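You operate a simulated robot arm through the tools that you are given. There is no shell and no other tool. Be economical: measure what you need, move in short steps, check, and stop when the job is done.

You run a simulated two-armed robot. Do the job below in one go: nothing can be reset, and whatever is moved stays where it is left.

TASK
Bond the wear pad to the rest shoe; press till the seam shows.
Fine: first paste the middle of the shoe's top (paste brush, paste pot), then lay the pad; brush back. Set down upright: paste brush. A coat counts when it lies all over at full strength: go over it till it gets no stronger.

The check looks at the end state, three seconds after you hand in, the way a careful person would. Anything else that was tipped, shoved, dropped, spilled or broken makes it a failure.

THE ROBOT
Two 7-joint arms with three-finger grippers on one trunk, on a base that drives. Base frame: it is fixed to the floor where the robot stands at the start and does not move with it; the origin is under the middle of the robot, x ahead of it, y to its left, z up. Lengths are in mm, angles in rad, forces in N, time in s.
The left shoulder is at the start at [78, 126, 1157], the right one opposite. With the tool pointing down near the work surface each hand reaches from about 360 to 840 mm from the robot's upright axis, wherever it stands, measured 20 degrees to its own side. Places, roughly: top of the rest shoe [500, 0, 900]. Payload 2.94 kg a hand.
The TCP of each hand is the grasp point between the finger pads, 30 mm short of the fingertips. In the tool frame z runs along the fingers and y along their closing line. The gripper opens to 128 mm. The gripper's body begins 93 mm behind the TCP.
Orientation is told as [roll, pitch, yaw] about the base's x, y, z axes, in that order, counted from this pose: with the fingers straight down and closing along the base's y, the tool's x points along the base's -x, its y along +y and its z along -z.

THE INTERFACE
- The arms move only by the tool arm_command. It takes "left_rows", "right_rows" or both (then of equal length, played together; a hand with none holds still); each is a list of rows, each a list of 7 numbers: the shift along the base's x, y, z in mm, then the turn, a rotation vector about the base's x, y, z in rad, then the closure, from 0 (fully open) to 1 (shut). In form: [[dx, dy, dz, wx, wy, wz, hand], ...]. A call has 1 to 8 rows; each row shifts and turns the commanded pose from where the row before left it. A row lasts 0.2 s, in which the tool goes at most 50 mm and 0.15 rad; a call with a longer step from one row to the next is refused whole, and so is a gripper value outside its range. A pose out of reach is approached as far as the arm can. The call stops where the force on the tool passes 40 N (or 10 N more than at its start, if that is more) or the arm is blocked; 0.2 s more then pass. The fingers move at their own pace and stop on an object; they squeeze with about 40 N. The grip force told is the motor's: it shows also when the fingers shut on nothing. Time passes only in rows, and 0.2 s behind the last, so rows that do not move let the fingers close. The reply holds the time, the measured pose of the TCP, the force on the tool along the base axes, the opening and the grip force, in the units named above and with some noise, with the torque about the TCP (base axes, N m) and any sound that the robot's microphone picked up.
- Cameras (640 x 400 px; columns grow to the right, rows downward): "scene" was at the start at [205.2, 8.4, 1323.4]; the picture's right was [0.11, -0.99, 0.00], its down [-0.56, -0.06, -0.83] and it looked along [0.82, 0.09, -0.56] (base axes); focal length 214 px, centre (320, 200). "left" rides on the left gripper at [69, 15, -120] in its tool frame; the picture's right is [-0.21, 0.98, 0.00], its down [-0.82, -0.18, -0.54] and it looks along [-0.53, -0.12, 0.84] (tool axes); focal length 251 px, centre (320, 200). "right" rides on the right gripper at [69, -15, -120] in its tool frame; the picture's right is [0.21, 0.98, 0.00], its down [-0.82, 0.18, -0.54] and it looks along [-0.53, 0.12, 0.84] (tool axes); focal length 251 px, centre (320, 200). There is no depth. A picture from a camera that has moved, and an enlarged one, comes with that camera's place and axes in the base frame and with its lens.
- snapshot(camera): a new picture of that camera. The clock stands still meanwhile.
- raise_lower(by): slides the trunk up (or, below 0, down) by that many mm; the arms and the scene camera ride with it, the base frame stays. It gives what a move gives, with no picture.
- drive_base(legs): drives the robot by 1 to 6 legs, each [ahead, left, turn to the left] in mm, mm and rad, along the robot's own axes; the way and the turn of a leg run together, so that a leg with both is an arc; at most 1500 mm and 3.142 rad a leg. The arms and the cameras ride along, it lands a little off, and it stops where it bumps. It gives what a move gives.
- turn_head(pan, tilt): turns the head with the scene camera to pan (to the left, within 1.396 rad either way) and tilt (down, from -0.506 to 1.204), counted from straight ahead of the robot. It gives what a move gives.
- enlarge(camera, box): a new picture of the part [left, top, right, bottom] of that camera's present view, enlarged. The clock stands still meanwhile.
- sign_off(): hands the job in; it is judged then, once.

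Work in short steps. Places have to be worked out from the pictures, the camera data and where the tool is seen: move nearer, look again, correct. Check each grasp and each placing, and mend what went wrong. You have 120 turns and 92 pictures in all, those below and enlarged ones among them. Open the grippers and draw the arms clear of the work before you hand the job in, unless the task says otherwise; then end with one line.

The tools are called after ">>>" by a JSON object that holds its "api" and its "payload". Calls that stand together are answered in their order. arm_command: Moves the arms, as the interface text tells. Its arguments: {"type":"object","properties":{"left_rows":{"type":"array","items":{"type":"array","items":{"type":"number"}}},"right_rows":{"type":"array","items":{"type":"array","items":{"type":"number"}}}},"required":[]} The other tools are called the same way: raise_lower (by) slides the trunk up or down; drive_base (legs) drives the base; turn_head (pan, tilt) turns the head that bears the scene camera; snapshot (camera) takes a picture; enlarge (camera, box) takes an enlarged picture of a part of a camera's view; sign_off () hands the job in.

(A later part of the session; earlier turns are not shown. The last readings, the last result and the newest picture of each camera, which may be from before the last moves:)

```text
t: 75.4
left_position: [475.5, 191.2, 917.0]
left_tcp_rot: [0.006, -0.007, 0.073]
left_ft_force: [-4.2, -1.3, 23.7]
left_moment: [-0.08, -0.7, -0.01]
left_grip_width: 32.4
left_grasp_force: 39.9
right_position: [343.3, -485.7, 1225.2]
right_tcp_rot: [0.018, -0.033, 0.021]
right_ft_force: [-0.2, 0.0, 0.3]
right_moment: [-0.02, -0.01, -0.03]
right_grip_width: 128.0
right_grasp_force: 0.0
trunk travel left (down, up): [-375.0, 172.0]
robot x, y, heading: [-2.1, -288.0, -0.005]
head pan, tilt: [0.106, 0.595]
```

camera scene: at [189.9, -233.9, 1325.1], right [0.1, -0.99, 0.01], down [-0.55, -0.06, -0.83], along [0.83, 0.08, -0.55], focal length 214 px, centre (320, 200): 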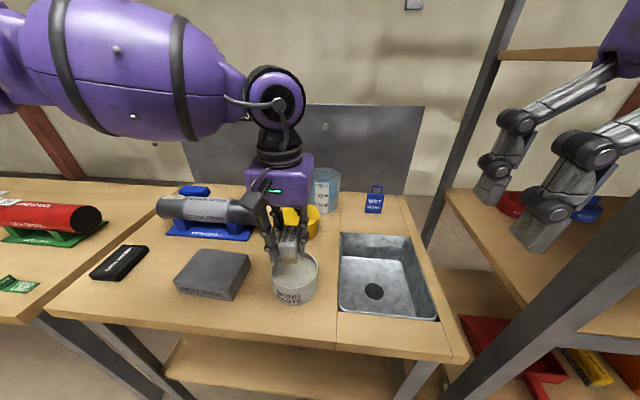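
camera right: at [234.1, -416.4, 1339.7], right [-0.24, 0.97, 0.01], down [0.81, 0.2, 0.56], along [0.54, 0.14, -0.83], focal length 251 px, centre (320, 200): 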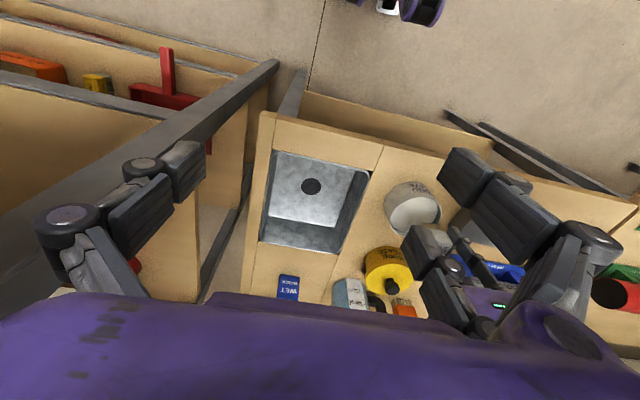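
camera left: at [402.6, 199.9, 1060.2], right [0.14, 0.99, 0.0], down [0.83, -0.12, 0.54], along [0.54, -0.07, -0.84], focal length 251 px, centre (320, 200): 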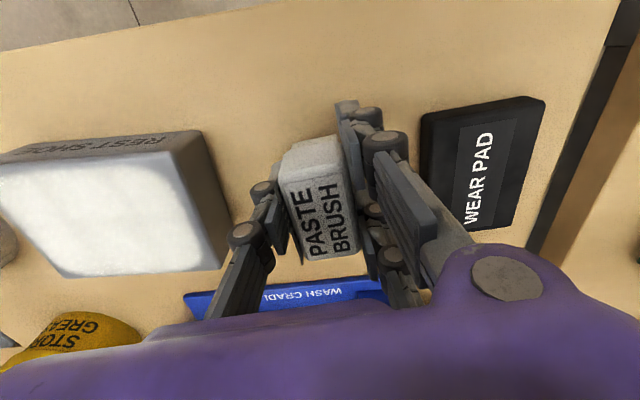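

Contact at z=917 with the far end first, so only a slight tilt. I ease off a bit and open part way to let it settle.

>>> {"api": "arm_command", "payload": {"left_rows": [[0, 0, 0.5, 0, -0.02, 0, 1], [0, 0, 0, 0, 0, 0, 0.7], [0, 0, 0, 0, 0, 0, 0.5], [0, 0, 0, 0, 0, 0, 0.4], [0, 0, 0, 0, 0, 0, 0.4]]}}

>>> {"api": "enlarge", "payload": {"camera": "scene", "box": [90, 220, 170, 300]}}

>>> {"api": "snapshot", "payload": {"camera": "left"}}

```text
t: 76.6
left_position: [475.4, 191.0, 914.6]
left_tcp_rot: [0.003, -0.021, 0.072]
left_ft_force: [0.6, 0.8, -0.4]
left_moment: [0.0, 0.03, 0.01]
left_grip_width: 76.8
left_grasp_force: 0.1
right_position: [344.4, -485.4, 1225.1]
right_tcp_rot: [0.016, -0.034, 0.019]
right_ft_force: [0.0, 0.1, -0.1]
right_moment: [-0.02, 0.02, -0.01]
right_grip_width: 127.9
right_grasp_force: 0.0
trunk travel left (down, up): [-375.0, 172.0]
robot x, y, heading: [-3.3, -289.3, -0.003]
head pan, tilt: [0.106, 0.595]
```

```text
5.00 times, centred on (130, 260) of scene
camera zoom: at [189.7, -281.7, 1325.3], right [0.1, -0.99, 0.0], down [-0.55, -0.06, -0.83], along [0.83, 0.08, -0.55], focal length 1072 px, centre (1270, -100)
```

zoom: 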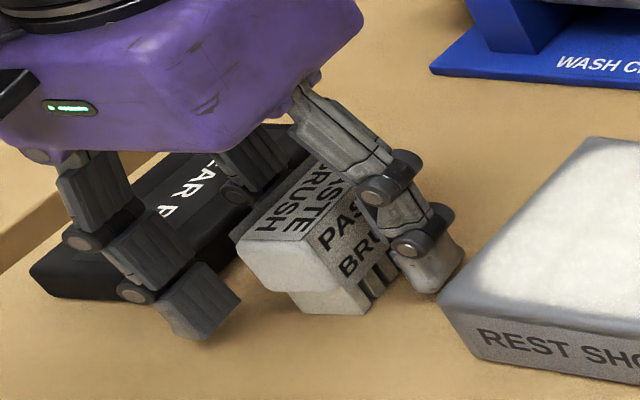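

```text
36 pictures are left
camera left: at [403.3, 201.3, 1034.7], right [0.14, 0.99, 0.01], down [0.82, -0.12, 0.56], along [0.55, -0.07, -0.83], focal length 251 px, centre (320, 200)
```

left: 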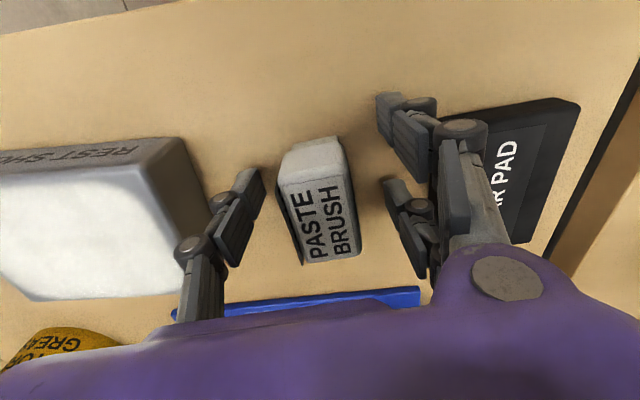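

The brush stands upright, released. I lift straight up and move toward the pad.

>>> {"api": "arm_command", "payload": {"left_rows": [[0, 0, 20, 0, 0.02, 0, 0.4], [0, 0, 40, 0, 0, 0, 0.4], [0, 0, 40, 0, 0, 0, 0.4], [10, 35, 30, 0, 0, 0, 0.2], [10, 35, 0, 0, 0, 0, 0.1], [5, 35, 0, 0, 0, -0.02, 0.1]]}}

>>> {"api": "snapshot", "payload": {"camera": "left"}}

>>> {"api": "enlarge", "payload": {"camera": "scene", "box": [60, 210, 180, 300]}}

```text
t: 78.0
left_position: [494.0, 271.9, 1048.4]
left_tcp_rot: [0.002, 0.002, 0.068]
left_ft_force: [-0.3, 0.0, -0.2]
left_moment: [-0.04, 0.02, 0.03]
left_grip_width: 115.3
left_grasp_force: 0.0
left hand out of reach, approached as far as the arm can: row 5, 6
right_position: [343.3, -485.7, 1225.4]
right_tcp_rot: [0.015, -0.032, 0.021]
right_ft_force: [1.4, 0.1, 0.2]
right_moment: [-0.02, -0.01, -0.01]
right_grip_width: 127.9
right_grasp_force: 0.1
trunk travel left (down, up): [-375.0, 172.0]
robot x, y, heading: [-0.2, -287.5, -0.005]
head pan, tilt: [0.106, 0.595]
```

```text
35 pictures are left
camera left: at [425.2, 281.1, 1167.5], right [0.15, 0.99, 0.0], down [0.83, -0.12, 0.54], along [0.53, -0.08, -0.84], focal length 251 px, centre (320, 200)
```

left: 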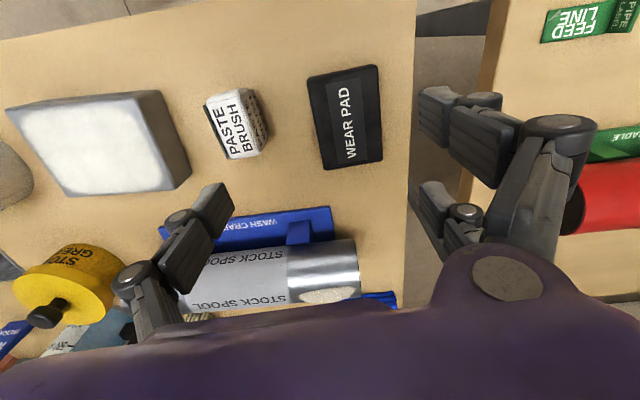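

```text
4.44 times, centred on (120, 255) of scene
camera zoom: at [189.5, -281.9, 1325.4], right [0.1, -0.99, 0.0], down [-0.55, -0.06, -0.83], along [0.83, 0.08, -0.55], focal length 953 px, centre (1209, -44)
```

zoom: 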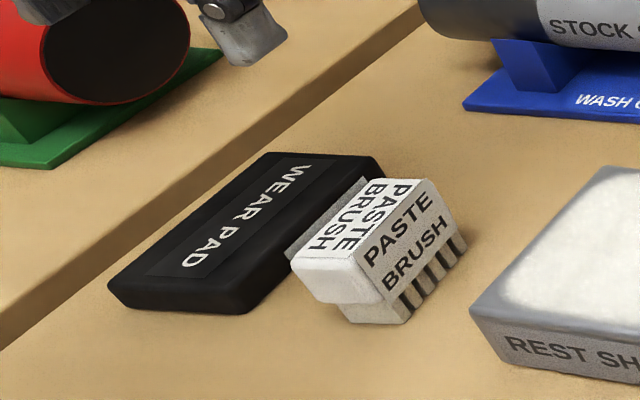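

The brush stands well. The pad spans about x 454–552, y 263–333, yaw ≈0.03, and is at the reach limit, so I lift a bit and drive 200 mm back to the left.

>>> {"api": "arm_command", "payload": {"left_rows": [[0, -20, 30, 0, 0, 0, 0.2], [0, -30, 30, 0, 0, -0.04, 0.2]]}}

>>> {"api": "drive_base", "payload": {"legs": [[0, 200, 0]]}}

```text
t: 78.6
left_position: [493.7, 219.5, 1108.9]
left_tcp_rot: [0.005, -0.003, 0.012]
left_ft_force: [-1.2, -0.4, -0.1]
left_moment: [-0.02, 0.02, 0.01]
left_grip_width: 102.5
left_grasp_force: 0.1
right_position: [343.8, -484.5, 1223.9]
right_tcp_rot: [0.017, -0.034, 0.019]
right_ft_force: [0.6, 0.1, 0.5]
right_moment: [0.0, -0.02, -0.01]
right_grip_width: 127.9
right_grasp_force: 0.0
trunk travel left (down, up): [-375.0, 172.0]
robot x, y, heading: [-1.5, -287.6, -0.009]
head pan, tilt: [0.106, 0.595]
```

```text
t: 79.3
left_position: [498.0, 218.8, 1106.2]
left_tcp_rot: [0.004, 0.0, 0.009]
left_ft_force: [-0.8, 0.9, 1.1]
left_moment: [-0.01, 0.0, 0.04]
left_grip_width: 102.3
left_grasp_force: 0.0
right_position: [344.7, -484.4, 1223.1]
right_tcp_rot: [0.014, -0.036, 0.019]
right_ft_force: [0.1, 0.0, -0.8]
right_moment: [0.01, 0.02, 0.01]
right_grip_width: 128.3
right_grasp_force: 0.1
trunk travel left (down, up): [-375.0, 172.0]
robot x, y, heading: [-8.8, -289.3, -0.003]
head pan, tilt: [0.106, 0.595]
stopped in leg 1: the robot was blocked; the commanded pose is now the measured one
```

The base was blocked, so I look to the right, toward the rack and the right elbow.

>>> {"api": "turn_head", "payload": {"pan": -0.9, "tilt": 0.5}}

>>> {"api": "snapshot", "payload": {"camera": "scene"}}

>>> {"api": "snapshot", "payload": {"camera": "right"}}

```text
t: 80.6
left_position: [496.4, 218.3, 1107.8]
left_tcp_rot: [0.005, 0.0, 0.009]
left_ft_force: [0.3, -0.3, 0.4]
left_moment: [0.03, -0.01, 0.0]
left_grip_width: 102.5
left_grasp_force: 0.0
right_position: [343.0, -485.4, 1223.9]
right_tcp_rot: [0.019, -0.037, 0.018]
right_ft_force: [0.1, -0.1, 0.0]
right_moment: [0.01, 0.01, 0.01]
right_grip_width: 128.1
right_grasp_force: 0.1
trunk travel left (down, up): [-375.0, 172.0]
robot x, y, heading: [-4.7, -288.0, -0.007]
head pan, tilt: [-0.901, 0.499]
```

```text
33 pictures are left
camera scene: at [159.3, -361.9, 1333.3], right [-0.79, -0.62, -0.01], down [-0.29, 0.38, -0.88], along [0.55, -0.69, -0.47], focal length 214 px, centre (320, 200)
```

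scene: 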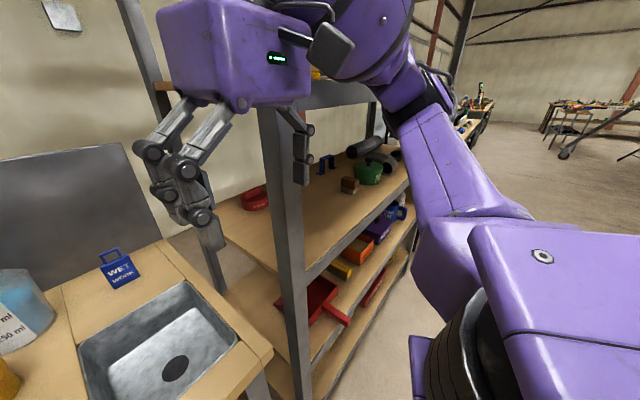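

```text
32 pictures are left
camera right: at [270.1, -504.6, 1340.8], right [-0.23, 0.97, 0.01], down [0.8, 0.19, 0.57], along [0.55, 0.14, -0.82], focal length 251 px, centre (320, 200)
```

right: 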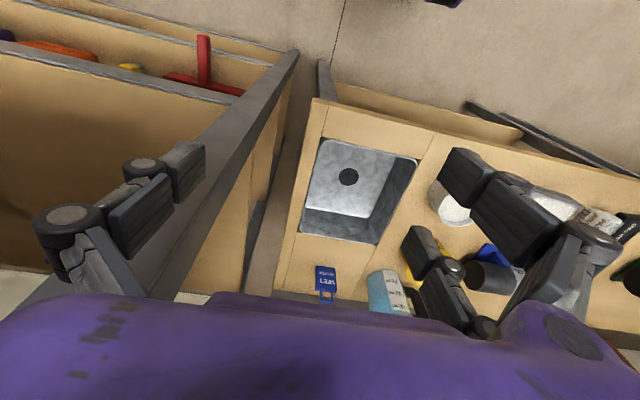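

The right hand sits close by the rack post, so I return the head and back off first, then drive left.

>>> {"api": "turn_head", "payload": {"pan": 0.106, "tilt": 0.595}}

>>> {"api": "drive_base", "payload": {"legs": [[-60, 0, 0]]}}

```text
t: 81.8
left_position: [496.2, 219.3, 1107.9]
left_tcp_rot: [0.006, 0.0, 0.012]
left_ft_force: [-0.4, 0.1, -0.4]
left_moment: [0.01, -0.01, -0.01]
left_grip_width: 102.6
left_grasp_force: 0.1
right_position: [343.9, -485.7, 1222.8]
right_tcp_rot: [0.017, -0.034, 0.02]
right_ft_force: [-0.5, 0.0, 0.0]
right_moment: [-0.01, 0.0, -0.01]
right_grip_width: 128.1
right_grasp_force: 0.0
trunk travel left (down, up): [-375.0, 172.0]
robot x, y, heading: [-1.0, -289.5, -0.009]
head pan, tilt: [0.106, 0.595]
```

```text
t: 82.8
left_position: [446.5, 219.1, 1103.4]
left_tcp_rot: [0.003, 0.008, 0.008]
left_ft_force: [-0.4, 0.1, -0.1]
left_moment: [0.0, -0.02, 0.0]
left_grip_width: 102.2
left_grasp_force: 0.0
right_position: [294.1, -485.3, 1221.4]
right_tcp_rot: [0.018, -0.025, 0.017]
right_ft_force: [0.1, 0.1, 0.6]
right_moment: [0.01, -0.04, 0.02]
right_grip_width: 128.0
right_grasp_force: 0.0
trunk travel left (down, up): [-375.0, 172.0]
robot x, y, heading: [-65.3, -295.5, -0.014]
head pan, tilt: [0.106, 0.595]
```

Backing off worked. Now left.

>>> {"api": "drive_base", "payload": {"legs": [[0, 210, 0]]}}

```text
t: 85.3
left_position: [445.1, 434.7, 1103.6]
left_tcp_rot: [0.007, 0.007, 0.011]
left_ft_force: [-0.5, -0.3, 0.1]
left_moment: [0.01, 0.0, -0.03]
left_grip_width: 102.4
left_grasp_force: 0.1
right_position: [294.6, -268.9, 1220.9]
right_tcp_rot: [0.018, -0.026, 0.021]
right_ft_force: [0.6, 0.1, 0.4]
right_moment: [-0.03, -0.01, 0.0]
right_grip_width: 127.9
right_grasp_force: 0.0
trunk travel left (down, up): [-375.0, 172.0]
robot x, y, heading: [-62.7, -74.7, -0.009]
head pan, tilt: [0.106, 0.595]
```

The base is now at (-63, -75). I move the left hand above the pad.

>>> {"api": "arm_command", "payload": {"left_rows": [[15, -34, -22, 0, 0, 0.015, 0.2], [15, -34, -22, 0, 0, 0, 0.2], [15, -34, -22, 0, 0, 0, 0.2], [13, -34, -22, 0, 0, 0, 0.2]]}}

>>> {"api": "snapshot", "payload": {"camera": "left"}}

>>> {"api": "snapshot", "payload": {"camera": "scene"}}

```text
t: 86.3
left_position: [504.4, 298.8, 1014.6]
left_tcp_rot: [0.004, 0.008, 0.028]
left_ft_force: [0.2, 0.4, -0.2]
left_moment: [0.0, 0.02, -0.01]
left_grip_width: 102.2
left_grasp_force: 0.0
right_position: [295.5, -269.6, 1220.1]
right_tcp_rot: [0.018, -0.023, 0.021]
right_ft_force: [0.3, 0.1, 0.2]
right_moment: [0.02, 0.03, 0.0]
right_grip_width: 128.0
right_grasp_force: 0.1
trunk travel left (down, up): [-375.0, 172.0]
robot x, y, heading: [-62.9, -73.4, -0.01]
head pan, tilt: [0.106, 0.595]
```

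```text
31 pictures are left
camera left: at [436.8, 310.6, 1135.3], right [0.19, 0.98, 0.0], down [0.83, -0.16, 0.53], along [0.53, -0.1, -0.85], focal length 251 px, centre (320, 200)
```

left: 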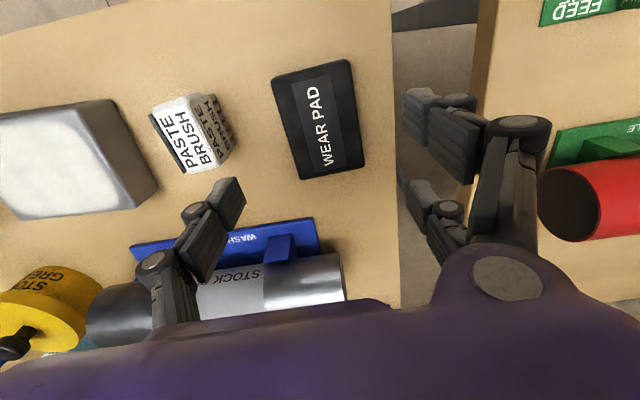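

```text
30 pictures are left
camera scene: at [143.7, -65.8, 1323.2], right [0.1, -0.99, 0.0], down [-0.56, -0.06, -0.83], along [0.82, 0.08, -0.56], focal length 214 px, centre (320, 200)
```

scene: 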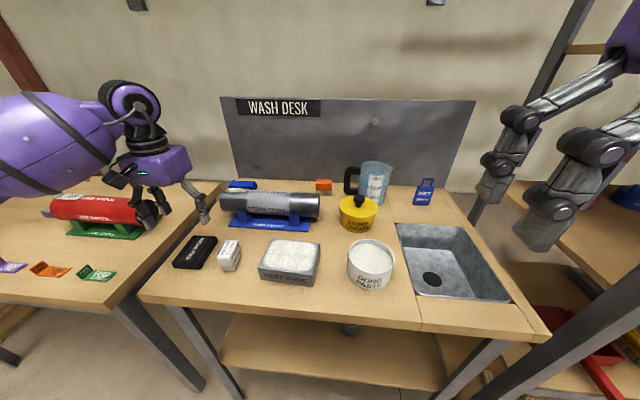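

The pad is centred at about (501, 299), square to the hand. I descend around it, fingertips staying just off the desk.

>>> {"api": "arm_command", "payload": {"left_rows": [[-3, 0, -30, 0, -0.008, -0.012, 0.2], [0, 0, -30, 0, 0, 0, 0.2], [0, 0, -20, 0, 0, 0, 0.2], [0, 0, -14, 0, 0, 0, 0.2], [0, 0, -5, 0, 0, 0, 0.2]]}}

>>> {"api": "snapshot", "payload": {"camera": "left"}}

>>> {"api": "enlarge", "payload": {"camera": "scene", "box": [150, 200, 270, 290]}}

```text
t: 87.5
left_position: [500.4, 302.1, 916.0]
left_tcp_rot: [0.004, -0.001, 0.015]
left_ft_force: [-0.6, 0.5, 0.3]
left_moment: [0.03, -0.03, 0.03]
left_grip_width: 102.2
left_grasp_force: 0.0
right_position: [294.9, -269.0, 1221.3]
right_tcp_rot: [0.018, -0.025, 0.021]
right_ft_force: [-0.3, 0.1, -0.2]
right_moment: [0.01, -0.03, -0.01]
right_grip_width: 128.3
right_grasp_force: 0.1
trunk travel left (down, up): [-375.0, 172.0]
robot x, y, heading: [-60.4, -74.6, -0.003]
head pan, tilt: [0.106, 0.595]
```

```text
29 pictures are left
camera left: at [433.2, 313.9, 1036.1], right [0.2, 0.98, 0.0], down [0.82, -0.17, 0.54], along [0.53, -0.1, -0.84], focal length 251 px, centre (320, 200)
```

left: 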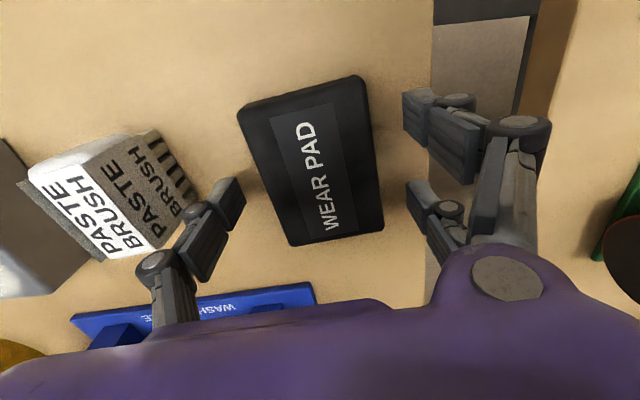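

```text
4.44 times, centred on (210, 245) of scene
camera zoom: at [142.7, -65.3, 1323.3], right [0.1, -0.99, 0.0], down [-0.56, -0.06, -0.83], along [0.82, 0.08, -0.56], focal length 953 px, centre (809, 0)
```

zoom: 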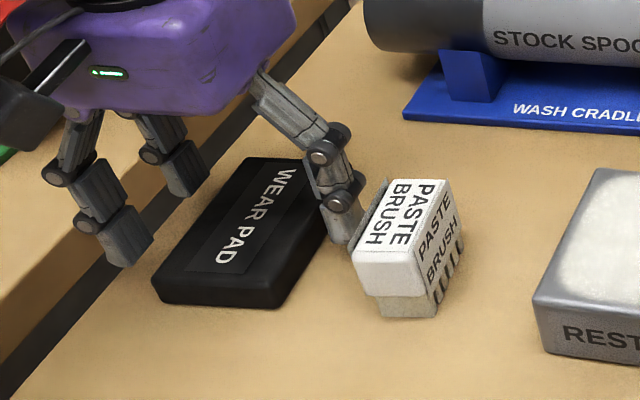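

The pad is centred between the fingers. I lower 2 mm more and close on it.

>>> {"api": "arm_command", "payload": {"left_rows": [[-3, 0, -2, 0, 0, 0, 0.2], [0, 0, 0, 0, 0, 0, 0.35], [0, 0, 0, 0, 0, 0, 0.5], [0, 0, 0, 0, 0, 0, 1], [0, 0, 0, 0, 0, 0, 1]]}}

>>> {"api": "arm_command", "payload": {"left_rows": [[0, 0, 5, 0, 0, 0, 1], [0, 0, 15, 0, 0, 0, 1], [0, 0, 30, 0, 0, 0, 1], [0, 0, 30, 0, 0, 0, 1]]}}

>>> {"api": "snapshot", "payload": {"camera": "left"}}

>>> {"api": "enlarge", "payload": {"camera": "scene", "box": [130, 160, 290, 290]}}

```text
t: 88.7
left_position: [499.1, 299.2, 913.8]
left_tcp_rot: [0.003, -0.002, 0.015]
left_ft_force: [0.1, -0.9, 1.5]
left_moment: [-0.08, 0.04, 0.04]
left_grip_width: 70.0
left_grasp_force: 40.2
right_position: [295.5, -268.9, 1220.9]
right_tcp_rot: [0.017, -0.025, 0.021]
right_ft_force: [-0.2, 0.1, 0.2]
right_moment: [0.01, 0.0, 0.0]
right_grip_width: 127.9
right_grasp_force: 0.2
trunk travel left (down, up): [-375.0, 172.0]
robot x, y, heading: [-60.5, -72.7, -0.004]
head pan, tilt: [0.106, 0.595]
```

```text
t: 89.7
left_position: [499.1, 300.8, 993.6]
left_tcp_rot: [0.003, -0.001, 0.015]
left_ft_force: [0.4, -0.1, -1.1]
left_moment: [0.02, 0.04, 0.02]
left_grip_width: 69.6
left_grasp_force: 40.2
right_position: [295.2, -269.4, 1221.5]
right_tcp_rot: [0.017, -0.026, 0.02]
right_ft_force: [0.0, -0.1, -0.3]
right_moment: [0.03, -0.01, 0.01]
right_grip_width: 128.0
right_grasp_force: 0.0
trunk travel left (down, up): [-375.0, 172.0]
robot x, y, heading: [-62.4, -72.0, -0.006]
head pan, tilt: [0.106, 0.595]
```

```text
27 pictures are left
camera left: at [431.8, 313.9, 1114.2], right [0.2, 0.98, 0.0], down [0.82, -0.17, 0.54], along [0.53, -0.1, -0.84], focal length 251 px, centre (320, 200)
```

left: 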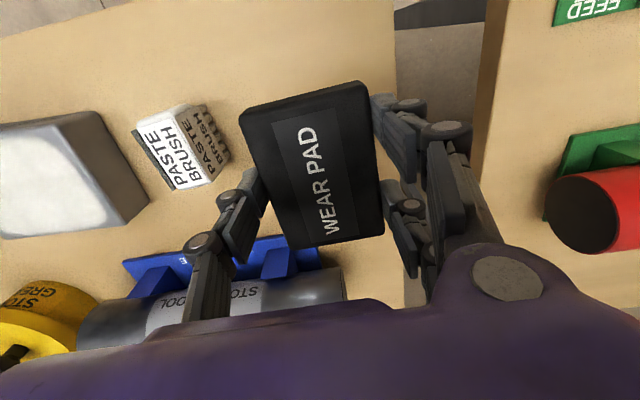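

```text
3.08 times, centred on (210, 225) of scene
camera zoom: at [142.6, -65.5, 1323.3], right [0.1, -0.99, 0.0], down [-0.56, -0.06, -0.83], along [0.82, 0.08, -0.56], focal length 660 px, centre (658, 123)
```

zoom: 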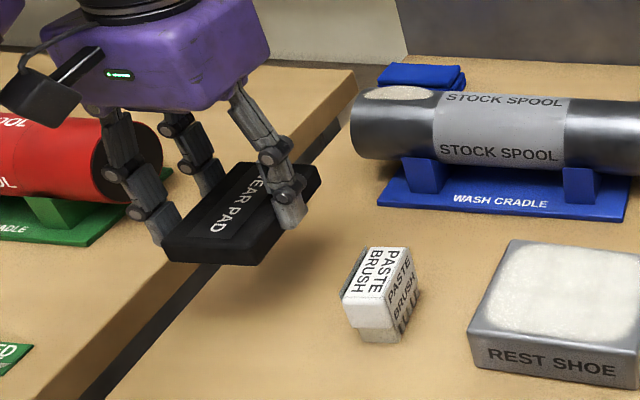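

The pad is held squarely at 70 mm. The coat is about 80 × 108 mm, long along y, so the pad must turn 90°. I raise it and begin turning.

>>> {"api": "arm_command", "payload": {"left_rows": [[0, -5, 25, 0, 0, -0.145, 1], [0, -10, 25, 0, 0, -0.145, 1], [0, -10, 15, 0, 0, -0.145, 1], [0, -10, 0, 0, 0, -0.145, 1], [0, -10, 0, 0, 0, -0.145, 1], [0, -10, 0, 0, 0, -0.145, 1], [0, -10, 0, 0, 0, -0.145, 1], [0, -10, 0, 0, 0, -0.145, 1]]}}

```text
t: 91.5
left_position: [432.2, 125.7, 1090.2]
left_tcp_rot: [0.007, 0.001, -1.043]
left_ft_force: [0.6, 0.9, -0.5]
left_moment: [0.03, 0.03, 0.0]
left_grip_width: 69.7
left_grasp_force: 40.1
left hand out of reach, approached as far as the arm can: row 4, 5, 6, 7, 8
right_position: [295.0, -269.3, 1221.2]
right_tcp_rot: [0.018, -0.025, 0.021]
right_ft_force: [0.7, 0.1, -1.0]
right_moment: [0.02, 0.03, -0.01]
right_grip_width: 127.7
right_grasp_force: 0.2
trunk travel left (down, up): [-375.0, 172.0]
robot x, y, heading: [-62.0, -72.0, -0.007]
head pan, tilt: [0.106, 0.595]
```

The turn is limited at that spot; toward the shoe it gets easier. I continue the turn while moving toward the shoe, high above it.

>>> {"api": "arm_command", "payload": {"left_rows": [[5, -20, 0, 0, 0, -0.13, 1], [10, -20, 0, 0, 0, -0.13, 1], [10, -20, 0, 0, 0, -0.13, 1], [10, -20, 0, 0, 0, -0.135, 1]]}}

>>> {"api": "snapshot", "payload": {"camera": "scene"}}

```text
t: 92.5
left_position: [367.6, -26.6, 1087.3]
left_tcp_rot: [0.006, 0.001, -1.566]
left_ft_force: [0.2, -0.3, -1.0]
left_moment: [0.04, 0.01, -0.03]
left_grip_width: 69.5
left_grasp_force: 39.7
left hand out of reach, approached as far as the arm can: row 1, 2, 3, 4
right_position: [295.2, -270.5, 1220.8]
right_tcp_rot: [0.019, -0.027, 0.019]
right_ft_force: [-1.0, -0.4, -1.9]
right_moment: [0.07, -0.02, -0.01]
right_grip_width: 128.0
right_grasp_force: 0.0
trunk travel left (down, up): [-375.0, 172.0]
robot x, y, heading: [-63.8, -75.9, -0.008]
head pan, tilt: [0.106, 0.595]
```

```text
25 pictures are left
camera scene: at [142.7, -67.1, 1323.3], right [0.1, -0.99, 0.0], down [-0.56, -0.06, -0.83], along [0.82, 0.08, -0.56], focal length 214 px, centre (320, 200)
```

scene: 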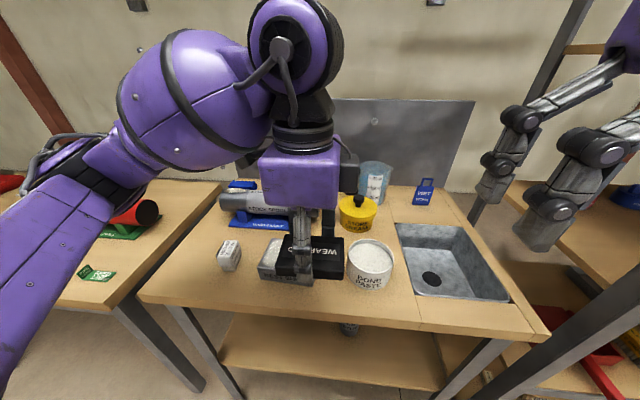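

The hand can make the full turn only close in. So I shift the base left and turn it 0.53 rad to the right, which takes up part of the wrist's turn.

>>> {"api": "drive_base", "payload": {"legs": [[0, 195, 0], [0, 0, -0.53]]}}

```text
t: 96.3
left_position: [337.8, -48.9, 1086.8]
left_tcp_rot: [0.006, 0.001, -2.082]
left_ft_force: [0.7, -0.1, -1.4]
left_moment: [0.0, -0.01, 0.01]
left_grip_width: 69.0
left_grasp_force: 40.1
right_position: [151.0, -226.5, 1221.4]
right_tcp_rot: [0.019, -0.027, -0.499]
right_ft_force: [-0.1, 0.3, 0.4]
right_moment: [-0.01, 0.0, 0.01]
right_grip_width: 127.9
right_grasp_force: 0.1
trunk travel left (down, up): [-375.0, 172.0]
robot x, y, heading: [-61.0, 123.8, -0.517]
head pan, tilt: [0.106, 0.595]
```

The base is at (-61, 124), heading -0.517. Now I bring the hand over the shoe centre at yaw -1.57, staying high.

>>> {"api": "arm_command", "payload": {"left_rows": [[30, 18, 0, 0, 0, 0.102, 1], [30, 18, 0, 0, 0, 0.102, 1], [30, 18, 0, 0, 0, 0.102, 1], [31, 18, 0, 0, 0, 0.102, 1], [31, 18, 0, 0, 0, 0.103, 1]]}}

>>> {"api": "snapshot", "payload": {"camera": "left"}}

>>> {"api": "snapshot", "payload": {"camera": "scene"}}

```text
t: 97.5
left_position: [470.8, 36.9, 1083.9]
left_tcp_rot: [0.006, -0.001, -1.564]
left_ft_force: [0.0, 0.0, -1.1]
left_moment: [-0.03, 0.0, 0.01]
left_grip_width: 69.2
left_grasp_force: 39.7
left hand out of reach, approached as far as the arm can: row 2, 3, 4, 5
right_position: [152.7, -225.3, 1220.8]
right_tcp_rot: [0.02, -0.027, -0.497]
right_ft_force: [0.5, -0.1, -0.5]
right_moment: [-0.03, 0.04, 0.02]
right_grip_width: 128.1
right_grasp_force: 0.1
trunk travel left (down, up): [-375.0, 172.0]
robot x, y, heading: [-62.0, 119.8, -0.523]
head pan, tilt: [0.106, 0.595]
```

```text
24 pictures are left
camera left: at [486.7, 104.8, 1205.4], right [0.98, -0.21, 0.01], down [-0.18, -0.82, 0.54], along [-0.11, -0.53, -0.84], focal length 251 px, centre (320, 200)
```

left: 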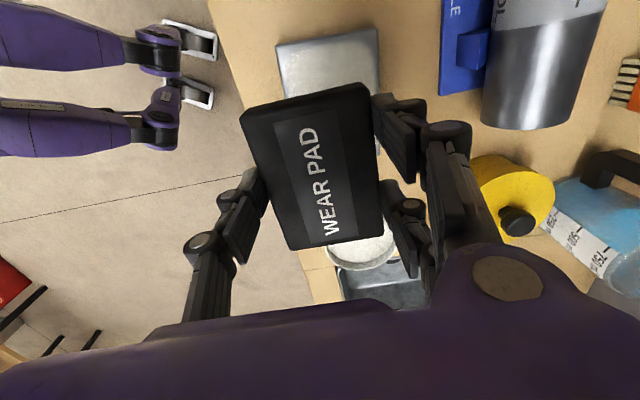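

```text
23 pictures are left
camera scene: at [121.1, 27.0, 1323.3], right [-0.4, -0.91, 0.0], down [-0.51, 0.23, -0.83], along [0.76, -0.33, -0.56], focal length 214 px, centre (320, 200)
```

scene: 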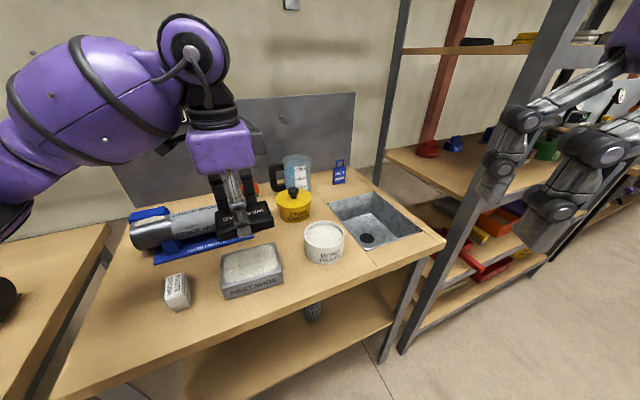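

Just 20 mm short. I nudge the base (+40, +25) in world axes.

>>> {"api": "drive_base", "payload": {"legs": [[22, 42, 0]]}}

>>> {"api": "snapshot", "payload": {"camera": "left"}}

```text
t: 98.6
left_position: [508.3, 59.0, 1084.8]
left_tcp_rot: [0.009, 0.001, -1.569]
left_ft_force: [-0.2, 0.1, -1.1]
left_moment: [0.01, 0.01, 0.0]
left_grip_width: 69.1
left_grasp_force: 40.0
right_position: [190.6, -201.5, 1221.4]
right_tcp_rot: [0.016, -0.026, -0.499]
right_ft_force: [-0.1, -0.5, 0.1]
right_moment: [0.01, 0.03, 0.02]
right_grip_width: 128.0
right_grasp_force: 0.2
trunk travel left (down, up): [-375.0, 172.0]
robot x, y, heading: [-23.4, 148.7, -0.524]
head pan, tilt: [0.106, 0.595]
```

```text
22 pictures are left
camera left: at [525.1, 127.5, 1205.6], right [0.98, -0.21, 0.01], down [-0.18, -0.82, 0.54], along [-0.11, -0.53, -0.84], focal length 251 px, centre (320, 200)
```

left: 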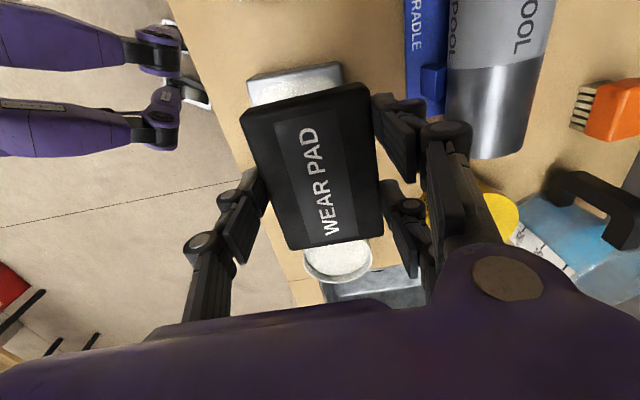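

From this view the shoe spans about x 448–543 with its left end at y≈102, giving a centre near (494, 40). I move over it and come down to just above for a margin check.

>>> {"api": "arm_command", "payload": {"left_rows": [[-7, -9, -20, 0, 0, 0, 1], [-7, -9, -25, 0, 0, 0, 1], [0, 0, -25, 0, 0, 0, 1], [0, 0, -22, 0, 0, 0, 1]]}}

>>> {"api": "snapshot", "payload": {"camera": "left"}}

>>> {"api": "enlarge", "payload": {"camera": "scene", "box": [170, 180, 350, 310]}}

```text
t: 99.6
left_position: [496.3, 40.4, 991.5]
left_tcp_rot: [0.01, 0.0, -1.568]
left_ft_force: [0.2, -0.1, -1.5]
left_moment: [-0.01, 0.03, 0.03]
left_grip_width: 69.3
left_grasp_force: 39.5
right_position: [190.6, -202.3, 1221.4]
right_tcp_rot: [0.017, -0.025, -0.497]
right_ft_force: [0.0, -0.2, 0.1]
right_moment: [-0.01, 0.0, -0.01]
right_grip_width: 127.9
right_grasp_force: 0.0
trunk travel left (down, up): [-375.0, 172.0]
robot x, y, heading: [-22.6, 145.6, -0.521]
head pan, tilt: [0.106, 0.595]
```

```text
21 pictures are left
camera left: at [511.5, 109.6, 1111.2], right [0.98, -0.21, 0.01], down [-0.18, -0.82, 0.54], along [-0.11, -0.53, -0.84], focal length 251 px, centre (320, 200)
```

left: 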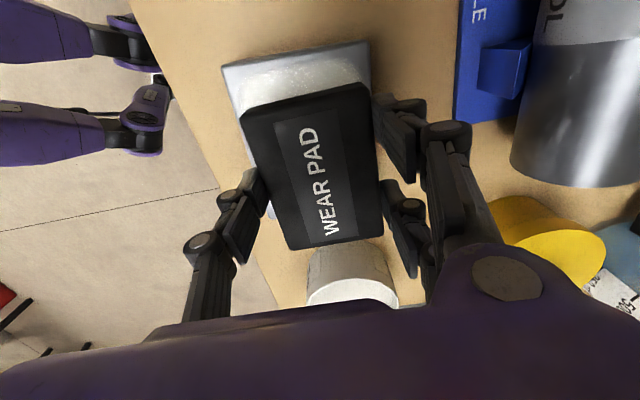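

```text
3.08 times, centred on (260, 245) of scene
camera zoom: at [159.7, 50.3, 1323.3], right [-0.41, -0.91, 0.0], down [-0.51, 0.23, -0.83], along [0.76, -0.34, -0.56], focal length 660 px, centre (505, 62)
```

zoom: 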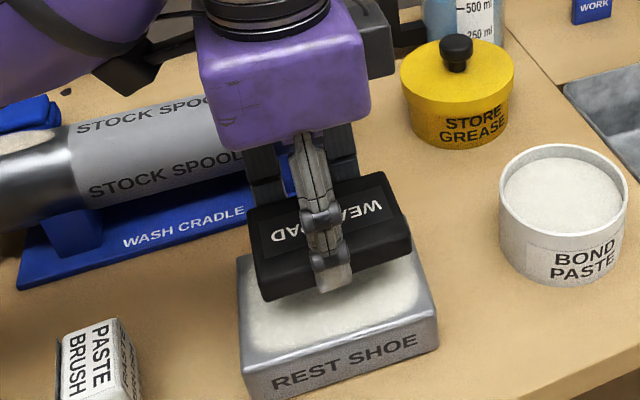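

The shoe centre reads about (491, 39), yawed some -0.06; the pad centre about (498, 37). I correct by (-6.5, +1.5) mm and -0.05 rad, lower to just above, and check again.

>>> {"api": "arm_command", "payload": {"left_rows": [[-4, 1, -8, 0, 0, -0.05, 1], [-2.5, 0.5, -8, -0.01, 0, 0, 1], [0, 0, -6, 0, 0, 0, 1]]}}

>>> {"api": "snapshot", "payload": {"camera": "left"}}

>>> {"api": "enlarge", "payload": {"camera": "scene", "box": [200, 210, 320, 310]}}

```text
t: 100.4
left_position: [496.7, 40.8, 985.7]
left_tcp_rot: [0.009, -0.001, -1.567]
left_ft_force: [0.2, -1.0, -1.5]
left_moment: [0.02, 0.03, 0.01]
left_grip_width: 69.2
left_grasp_force: 40.0
left hand out of reach, approached as far as the arm can: row 1, 2
right_position: [190.7, -201.3, 1219.8]
right_tcp_rot: [0.017, -0.027, -0.497]
right_ft_force: [0.5, -0.2, 0.4]
right_moment: [-0.01, -0.01, -0.03]
right_grip_width: 128.2
right_grasp_force: 0.1
trunk travel left (down, up): [-375.0, 172.0]
robot x, y, heading: [-23.7, 143.1, -0.521]
head pan, tilt: [0.106, 0.595]
```

```text
19 pictures are left
camera left: at [511.4, 109.8, 1106.2], right [0.98, -0.21, 0.01], down [-0.18, -0.82, 0.54], along [-0.11, -0.53, -0.84], focal length 251 px, centre (320, 200)
```

left: 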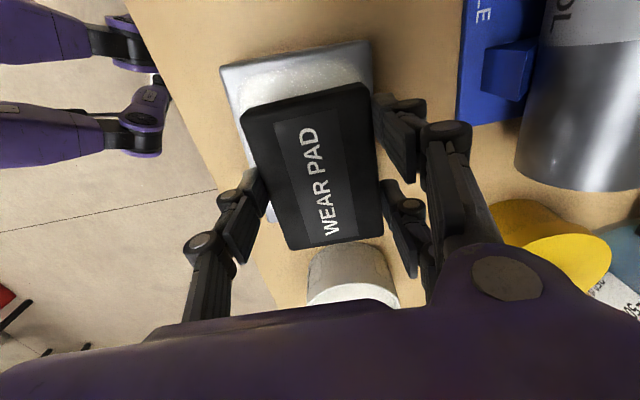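

```text
4.00 times, centred on (260, 260) of scene
camera zoom: at [159.6, 50.3, 1323.3], right [-0.41, -0.91, 0.0], down [-0.51, 0.23, -0.83], along [0.76, -0.34, -0.56], focal length 858 px, centre (560, -40)
```

zoom: 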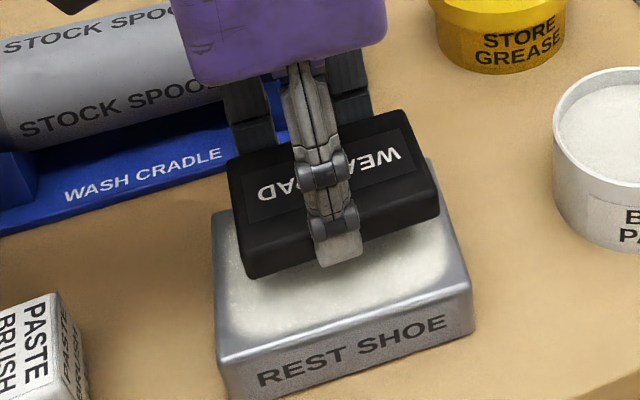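

The wrist is at its limit in yaw. I raise the pad and turn the base another 0.15 rad to gain room.

>>> {"api": "arm_command", "payload": {"left_rows": [[0, 0, 25, 0, 0, 0, 1], [0, 0, 25, 0, 0, 0, 1]]}}

>>> {"api": "drive_base", "payload": {"legs": [[0, 0, -0.18]]}}

```text
t: 101.0
left_position: [496.8, 41.5, 1036.1]
left_tcp_rot: [0.008, 0.001, -1.566]
left_ft_force: [-0.3, -0.2, -1.3]
left_moment: [0.01, 0.03, 0.01]
left_grip_width: 69.2
left_grasp_force: 40.4
right_position: [190.9, -200.5, 1220.4]
right_tcp_rot: [0.018, -0.027, -0.498]
right_ft_force: [-0.3, 0.3, 0.7]
right_moment: [0.01, 0.0, -0.07]
right_grip_width: 128.1
right_grasp_force: 0.1
trunk travel left (down, up): [-375.0, 172.0]
robot x, y, heading: [-22.3, 143.9, -0.522]
head pan, tilt: [0.106, 0.595]
```

```text
t: 102.0
left_position: [471.6, -47.6, 1036.6]
left_tcp_rot: [0.011, -0.001, -1.741]
left_ft_force: [-0.3, -0.9, -1.2]
left_moment: [0.0, -0.01, -0.04]
left_grip_width: 69.1
left_grasp_force: 40.0
right_position: [127.3, -234.1, 1221.3]
right_tcp_rot: [0.018, -0.026, -0.673]
right_ft_force: [0.1, 0.8, -0.1]
right_moment: [0.0, 0.0, -0.01]
right_grip_width: 128.0
right_grasp_force: 0.0
trunk travel left (down, up): [-375.0, 172.0]
robot x, y, heading: [-24.5, 147.4, -0.702]
head pan, tilt: [0.106, 0.595]
```

Now I bring the pad back over the shoe: target (490, 42), yaw -1.62.

>>> {"api": "arm_command", "payload": {"left_rows": [[6, 30, 0, -0.005, 0, 0.04, 1], [6, 30, 0, -0.005, 0, 0.04, 1], [6, 29.5, -15, 0, 0, 0.042, 1], [0, 0, -20, 0, 0, 0, 1], [0, 0, -15, 0, 0, 0, 1]]}}

>>> {"api": "snapshot", "payload": {"camera": "left"}}

>>> {"api": "enlarge", "payload": {"camera": "scene", "box": [200, 210, 320, 310]}}

```text
t: 103.2
left_position: [490.3, 43.3, 985.5]
left_tcp_rot: [0.011, -0.01, -1.62]
left_ft_force: [-0.6, 0.2, -0.5]
left_moment: [0.01, 0.01, 0.02]
left_grip_width: 69.0
left_grasp_force: 40.0
right_position: [127.3, -232.7, 1221.9]
right_tcp_rot: [0.018, -0.026, -0.673]
right_ft_force: [-0.3, 0.0, -0.3]
right_moment: [-0.01, -0.01, -0.01]
right_grip_width: 128.1
right_grasp_force: 0.1
trunk travel left (down, up): [-375.0, 172.0]
robot x, y, heading: [-16.8, 144.0, -0.698]
head pan, tilt: [0.106, 0.595]
```

```text
17 pictures are left
camera left: at [508.9, 111.7, 1106.0], right [0.96, -0.26, 0.01], down [-0.23, -0.81, 0.55], along [-0.13, -0.53, -0.84], focal length 251 px, centre (320, 200)
```

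left: 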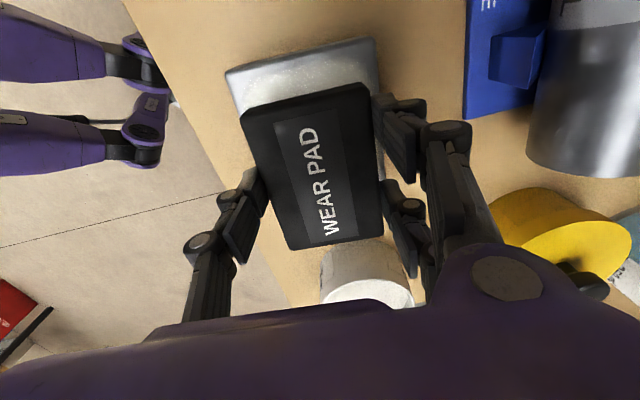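

```text
4.00 times, centred on (260, 260) of scene
camera zoom: at [140.3, 20.2, 1323.3], right [-0.56, -0.83, 0.0], down [-0.47, 0.31, -0.83], along [0.69, -0.46, -0.56], focal length 858 px, centre (560, -40)
```

zoom: 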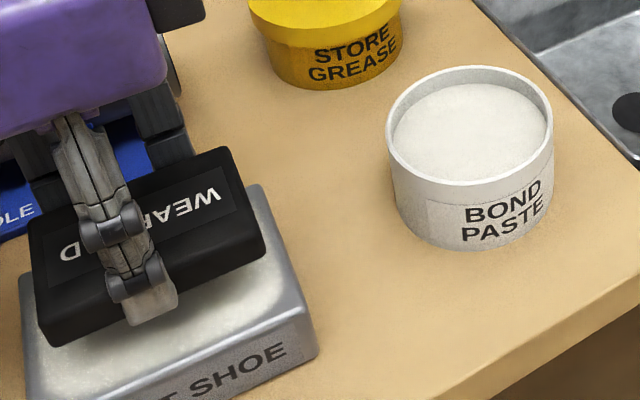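

By the same view, the pad's left edge lies 16–17 mm inside the shoe's left edge and its middle is within 1 mm of the shoe's in x; yaw is within 0.02. I trim that and lower it.

>>> {"api": "arm_command", "payload": {"left_rows": [[0, 0.5, -12, 0, 0, -0.015, 1], [0, 0, -8, 0, 0, 0, 1], [0, 0, -3, 0, 0, 0, 1], [0, 0, -2, 0, 0, 0, 1]]}}

>>> {"api": "enlarge", "payload": {"camera": "left", "box": [190, 20, 430, 270]}}

>>> {"api": "enlarge", "payload": {"camera": "scene", "box": [170, 210, 300, 320]}}

```text
t: 104.2
left_position: [487.0, 41.7, 972.4]
left_tcp_rot: [0.007, -0.009, -1.63]
left_ft_force: [-0.4, 0.2, -1.2]
left_moment: [-0.01, 0.01, 0.02]
left_grip_width: 69.4
left_grasp_force: 39.8
left hand out of reach, approached as far as the arm can: row 2
right_position: [127.7, -233.2, 1220.6]
right_tcp_rot: [0.019, -0.026, -0.673]
right_ft_force: [-0.1, 0.2, -0.9]
right_moment: [0.0, -0.01, -0.01]
right_grip_width: 128.0
right_grasp_force: 0.1
trunk travel left (down, up): [-375.0, 172.0]
robot x, y, heading: [-23.1, 142.6, -0.701]
head pan, tilt: [0.106, 0.595]
```

```text
1.60 times, centred on (310, 145) of left
camera zoom: at [507.4, 110.8, 1092.0], right [0.96, -0.27, 0.01], down [-0.23, -0.8, 0.55], along [-0.14, -0.53, -0.84], focal length 402 px, centre (336, 288)
```

zoom: 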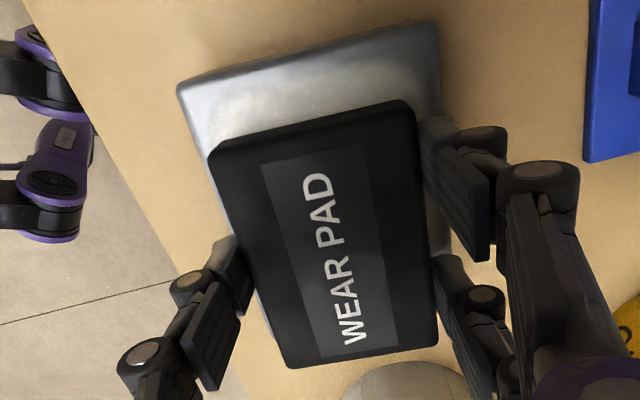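

```text
3.64 times, centred on (235, 265) of scene
camera zoom: at [140.2, 19.8, 1323.3], right [-0.56, -0.83, 0.0], down [-0.47, 0.31, -0.83], along [0.69, -0.46, -0.56], focal length 780 px, centre (629, -36)
```

zoom: 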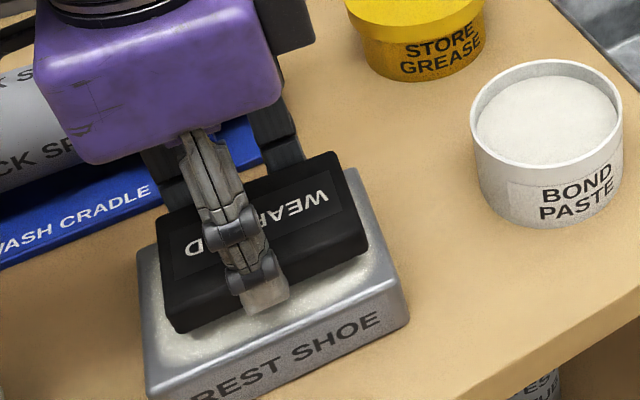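

Pad and shoe agree within about 2 mm and 0.02 rad. I lower in small steps to contact.

>>> {"api": "arm_command", "payload": {"left_rows": [[1, 0, -3, 0, 0, 0.005, 1], [0.5, 0, -3, 0, 0, 0.005, 1], [0, 0, -3, 0, 0, 0, 1], [0, 0, -2, 0, 0, 0, 1], [0, 0, -2, 0, 0, 0, 1], [0, 0, -1, 0, 0, 0, 1], [0, 0, -1, 0, 0, 0, 1]]}}

```text
t: 105.8
left_position: [487.2, 42.0, 963.5]
left_tcp_rot: [0.011, -0.009, -1.626]
left_ft_force: [0.6, -0.2, -1.0]
left_moment: [0.0, -0.02, 0.0]
left_grip_width: 69.4
left_grasp_force: 40.2
left hand out of reach, approached as far as the arm can: row 1, 6
right_position: [126.2, -233.1, 1221.6]
right_tcp_rot: [0.017, -0.025, -0.672]
right_ft_force: [-0.2, -0.1, 1.0]
right_moment: [-0.03, -0.01, -0.02]
right_grip_width: 128.1
right_grasp_force: 0.1
trunk travel left (down, up): [-375.0, 172.0]
robot x, y, heading: [-23.6, 147.9, -0.697]
head pan, tilt: [0.106, 0.595]
```

The arm is at its limit, so I lower the last bit with the trunk.

>>> {"api": "raise_lower", "payload": {"by": -4}}

>>> {"api": "raise_lower", "payload": {"by": -2}}

```text
t: 106.4
left_position: [488.1, 43.9, 960.0]
left_tcp_rot: [0.009, -0.01, -1.624]
left_ft_force: [-1.6, 0.4, 7.5]
left_moment: [0.44, 0.31, 0.04]
left_grip_width: 69.6
left_grasp_force: 40.1
right_position: [127.2, -233.9, 1216.3]
right_tcp_rot: [0.018, -0.027, -0.674]
right_ft_force: [0.9, -0.4, -1.0]
right_moment: [-0.01, 0.06, -0.01]
right_grip_width: 128.2
right_grasp_force: 0.0
trunk travel left (down, up): [-371.0, 176.0]
robot x, y, heading: [-28.1, 145.4, -0.695]
head pan, tilt: [0.106, 0.595]
```

```text
t: 106.9
left_position: [486.8, 43.8, 959.2]
left_tcp_rot: [0.015, -0.012, -1.625]
left_ft_force: [1.4, 0.0, 28.8]
left_moment: [1.41, 0.88, -0.17]
left_grip_width: 69.3
left_grasp_force: 40.1
right_position: [124.4, -232.9, 1215.7]
right_tcp_rot: [0.018, -0.028, -0.674]
right_ft_force: [-0.3, -0.1, 0.5]
right_moment: [0.0, 0.01, 0.0]
right_grip_width: 128.0
right_grasp_force: 0.1
trunk travel left (down, up): [-369.0, 178.0]
robot x, y, heading: [-26.4, 144.6, -0.694]
head pan, tilt: [0.106, 0.595]
```

In contact at 29 N, touching first on the left end. I check the alignment before letting go.

>>> {"api": "enlarge", "payload": {"camera": "scene", "box": [170, 210, 300, 320]}}

>>> {"api": "enlarge", "payload": {"camera": "left", "box": [190, 20, 430, 270]}}

```text
3.64 times, centred on (235, 265) of scene
camera zoom: at [139.8, 19.3, 1317.7], right [-0.56, -0.83, 0.0], down [-0.46, 0.31, -0.83], along [0.69, -0.46, -0.56], focal length 780 px, centre (629, -36)
```

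zoom: 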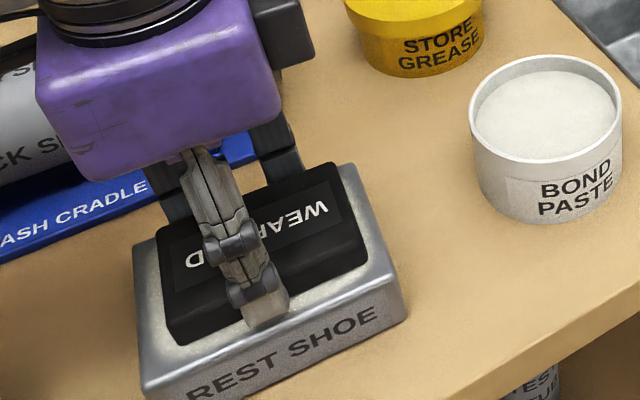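

```text
1.60 times, centred on (310, 145) of left
camera zoom: at [505.5, 112.7, 1079.3], right [0.96, -0.27, 0.02], down [-0.23, -0.8, 0.55], along [-0.13, -0.53, -0.84], focal length 402 px, centre (336, 288)
```

zoom: 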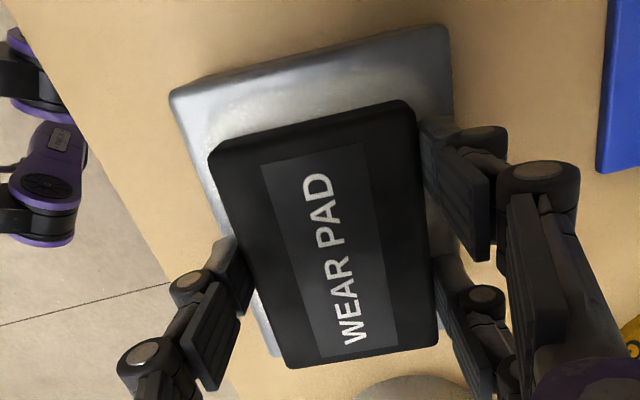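

The pad lies centred over the coat with an even rim. I open the fingers and rise.

>>> {"api": "arm_command", "payload": {"left_rows": [[0, 0, 0.5, 0, 0, 0, 0.6], [0, 0, 0, 0, 0, 0, 0.3], [0, 0, 0, 0, 0, 0, 0.3], [0, 0, 15, 0, 0, 0, 0.3], [0, 0, 30, 0, 0, 0, 0.3], [0, 0, 10, 0, 0, 0, 0.3]]}}

>>> {"api": "enlarge", "payload": {"camera": "left", "box": [190, 20, 430, 270]}}

>>> {"api": "enlarge", "payload": {"camera": "scene", "box": [170, 210, 300, 320]}}

```text
t: 108.3
left_position: [486.5, 43.9, 1011.3]
left_tcp_rot: [0.01, -0.01, -1.625]
left_ft_force: [-0.7, -0.2, 0.5]
left_moment: [0.0, 0.03, 0.02]
left_grip_width: 89.6
left_grasp_force: 0.0
right_position: [126.5, -234.2, 1212.9]
right_tcp_rot: [0.017, -0.028, -0.674]
right_ft_force: [-0.9, -0.3, -0.2]
right_moment: [0.0, 0.01, 0.02]
right_grip_width: 127.7
right_grasp_force: 0.0
trunk travel left (down, up): [-369.0, 178.0]
robot x, y, heading: [-22.6, 150.2, -0.697]
head pan, tilt: [0.106, 0.595]
```

```text
1.60 times, centred on (310, 145) of left
camera zoom: at [505.9, 112.9, 1130.9], right [0.96, -0.27, 0.01], down [-0.23, -0.81, 0.55], along [-0.14, -0.53, -0.84], focal length 402 px, centre (336, 288)
```

zoom: 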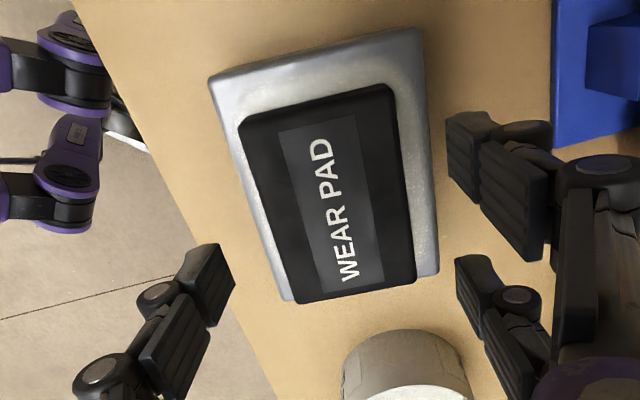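

```text
3.64 times, centred on (235, 265) of scene
camera zoom: at [141.4, 18.9, 1317.3], right [-0.56, -0.83, 0.0], down [-0.47, 0.31, -0.83], along [0.69, -0.46, -0.56], focal length 780 px, centre (629, -36)
```

zoom: 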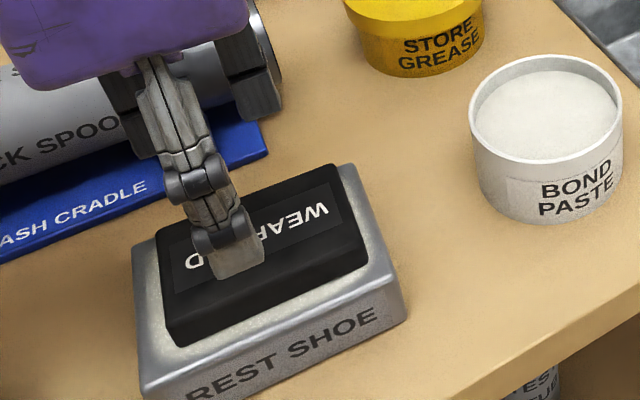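

The pad sits within about 3 mm of centre, well inside the coat. Now I close the fingers over its middle to press it down.

>>> {"api": "arm_command", "payload": {"left_rows": [[1, -2, 0, 0, 0, 0.14, 0.7], [0, -2, 0, 0, 0, 0.14, 1], [0, 0, 0, 0, 0, 0, 1], [0, 0, -15, 0, 0, 0, 1], [0, 0, -12, 0, 0, 0, 1], [0, 0, -5, 0, 0, 0, 1], [0, 0, -3, 0, 0, 0, 1]]}}

```text
t: 109.9
left_position: [488.8, 41.7, 977.7]
left_tcp_rot: [0.01, -0.01, -1.344]
left_ft_force: [-0.3, 0.5, -0.2]
left_moment: [-0.02, 0.03, 0.04]
left_grip_width: 0.0
left_grasp_force: 2.9
right_position: [127.3, -233.4, 1214.5]
right_tcp_rot: [0.017, -0.028, -0.676]
right_ft_force: [1.4, -0.4, -0.2]
right_moment: [-0.01, 0.02, 0.03]
right_grip_width: 128.0
right_grasp_force: 0.1
trunk travel left (down, up): [-369.0, 178.0]
robot x, y, heading: [-26.7, 145.7, -0.696]
head pan, tilt: [0.106, 0.595]
```

Fingers are shut above the pad's middle. I step down to press.

>>> {"api": "arm_command", "payload": {"left_rows": [[0, 0, -2, 0, 0, 0, 1], [0, 0, -2, 0, 0, 0, 1], [0, 0, -1, 0, 0, 0, 1], [0, 0, -1, 0, 0, 0, 1], [0, 0, -1, 0, 0, 0, 1], [0, 0, -1, 0, 0, 0, 1], [0, 0, -1, 0, 0, 0, 1], [0, 0, -1, 0, 0, 0, 1]]}}

>>> {"api": "enlarge", "payload": {"camera": "scene", "box": [170, 210, 300, 320]}}

```text
t: 111.7
left_position: [488.3, 40.2, 967.3]
left_tcp_rot: [0.01, -0.007, -1.345]
left_ft_force: [0.0, -0.1, 0.3]
left_moment: [-0.02, -0.04, -0.01]
left_grip_width: 0.0
left_grasp_force: 2.8
right_position: [127.3, -232.3, 1214.6]
right_tcp_rot: [0.018, -0.027, -0.674]
right_ft_force: [-0.8, -0.2, -1.3]
right_moment: [0.03, -0.03, -0.02]
right_grip_width: 128.1
right_grasp_force: 0.0
trunk travel left (down, up): [-369.0, 178.0]
robot x, y, heading: [-25.3, 149.8, -0.694]
head pan, tilt: [0.106, 0.595]
```

```text
3.64 times, centred on (235, 265) of scene
camera zoom: at [141.3, 18.9, 1317.3], right [-0.56, -0.83, 0.0], down [-0.47, 0.31, -0.83], along [0.69, -0.46, -0.56], focal length 780 px, centre (629, -36)
```

zoom: 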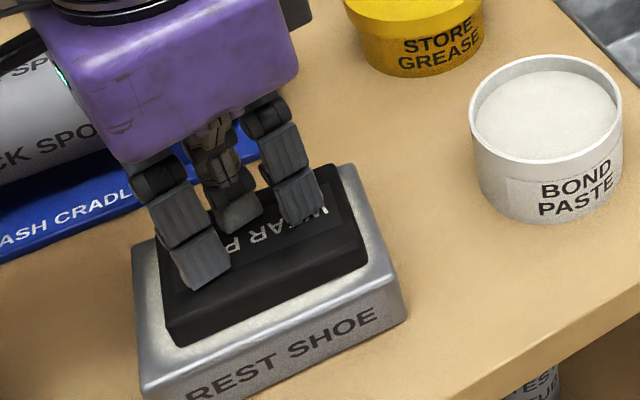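

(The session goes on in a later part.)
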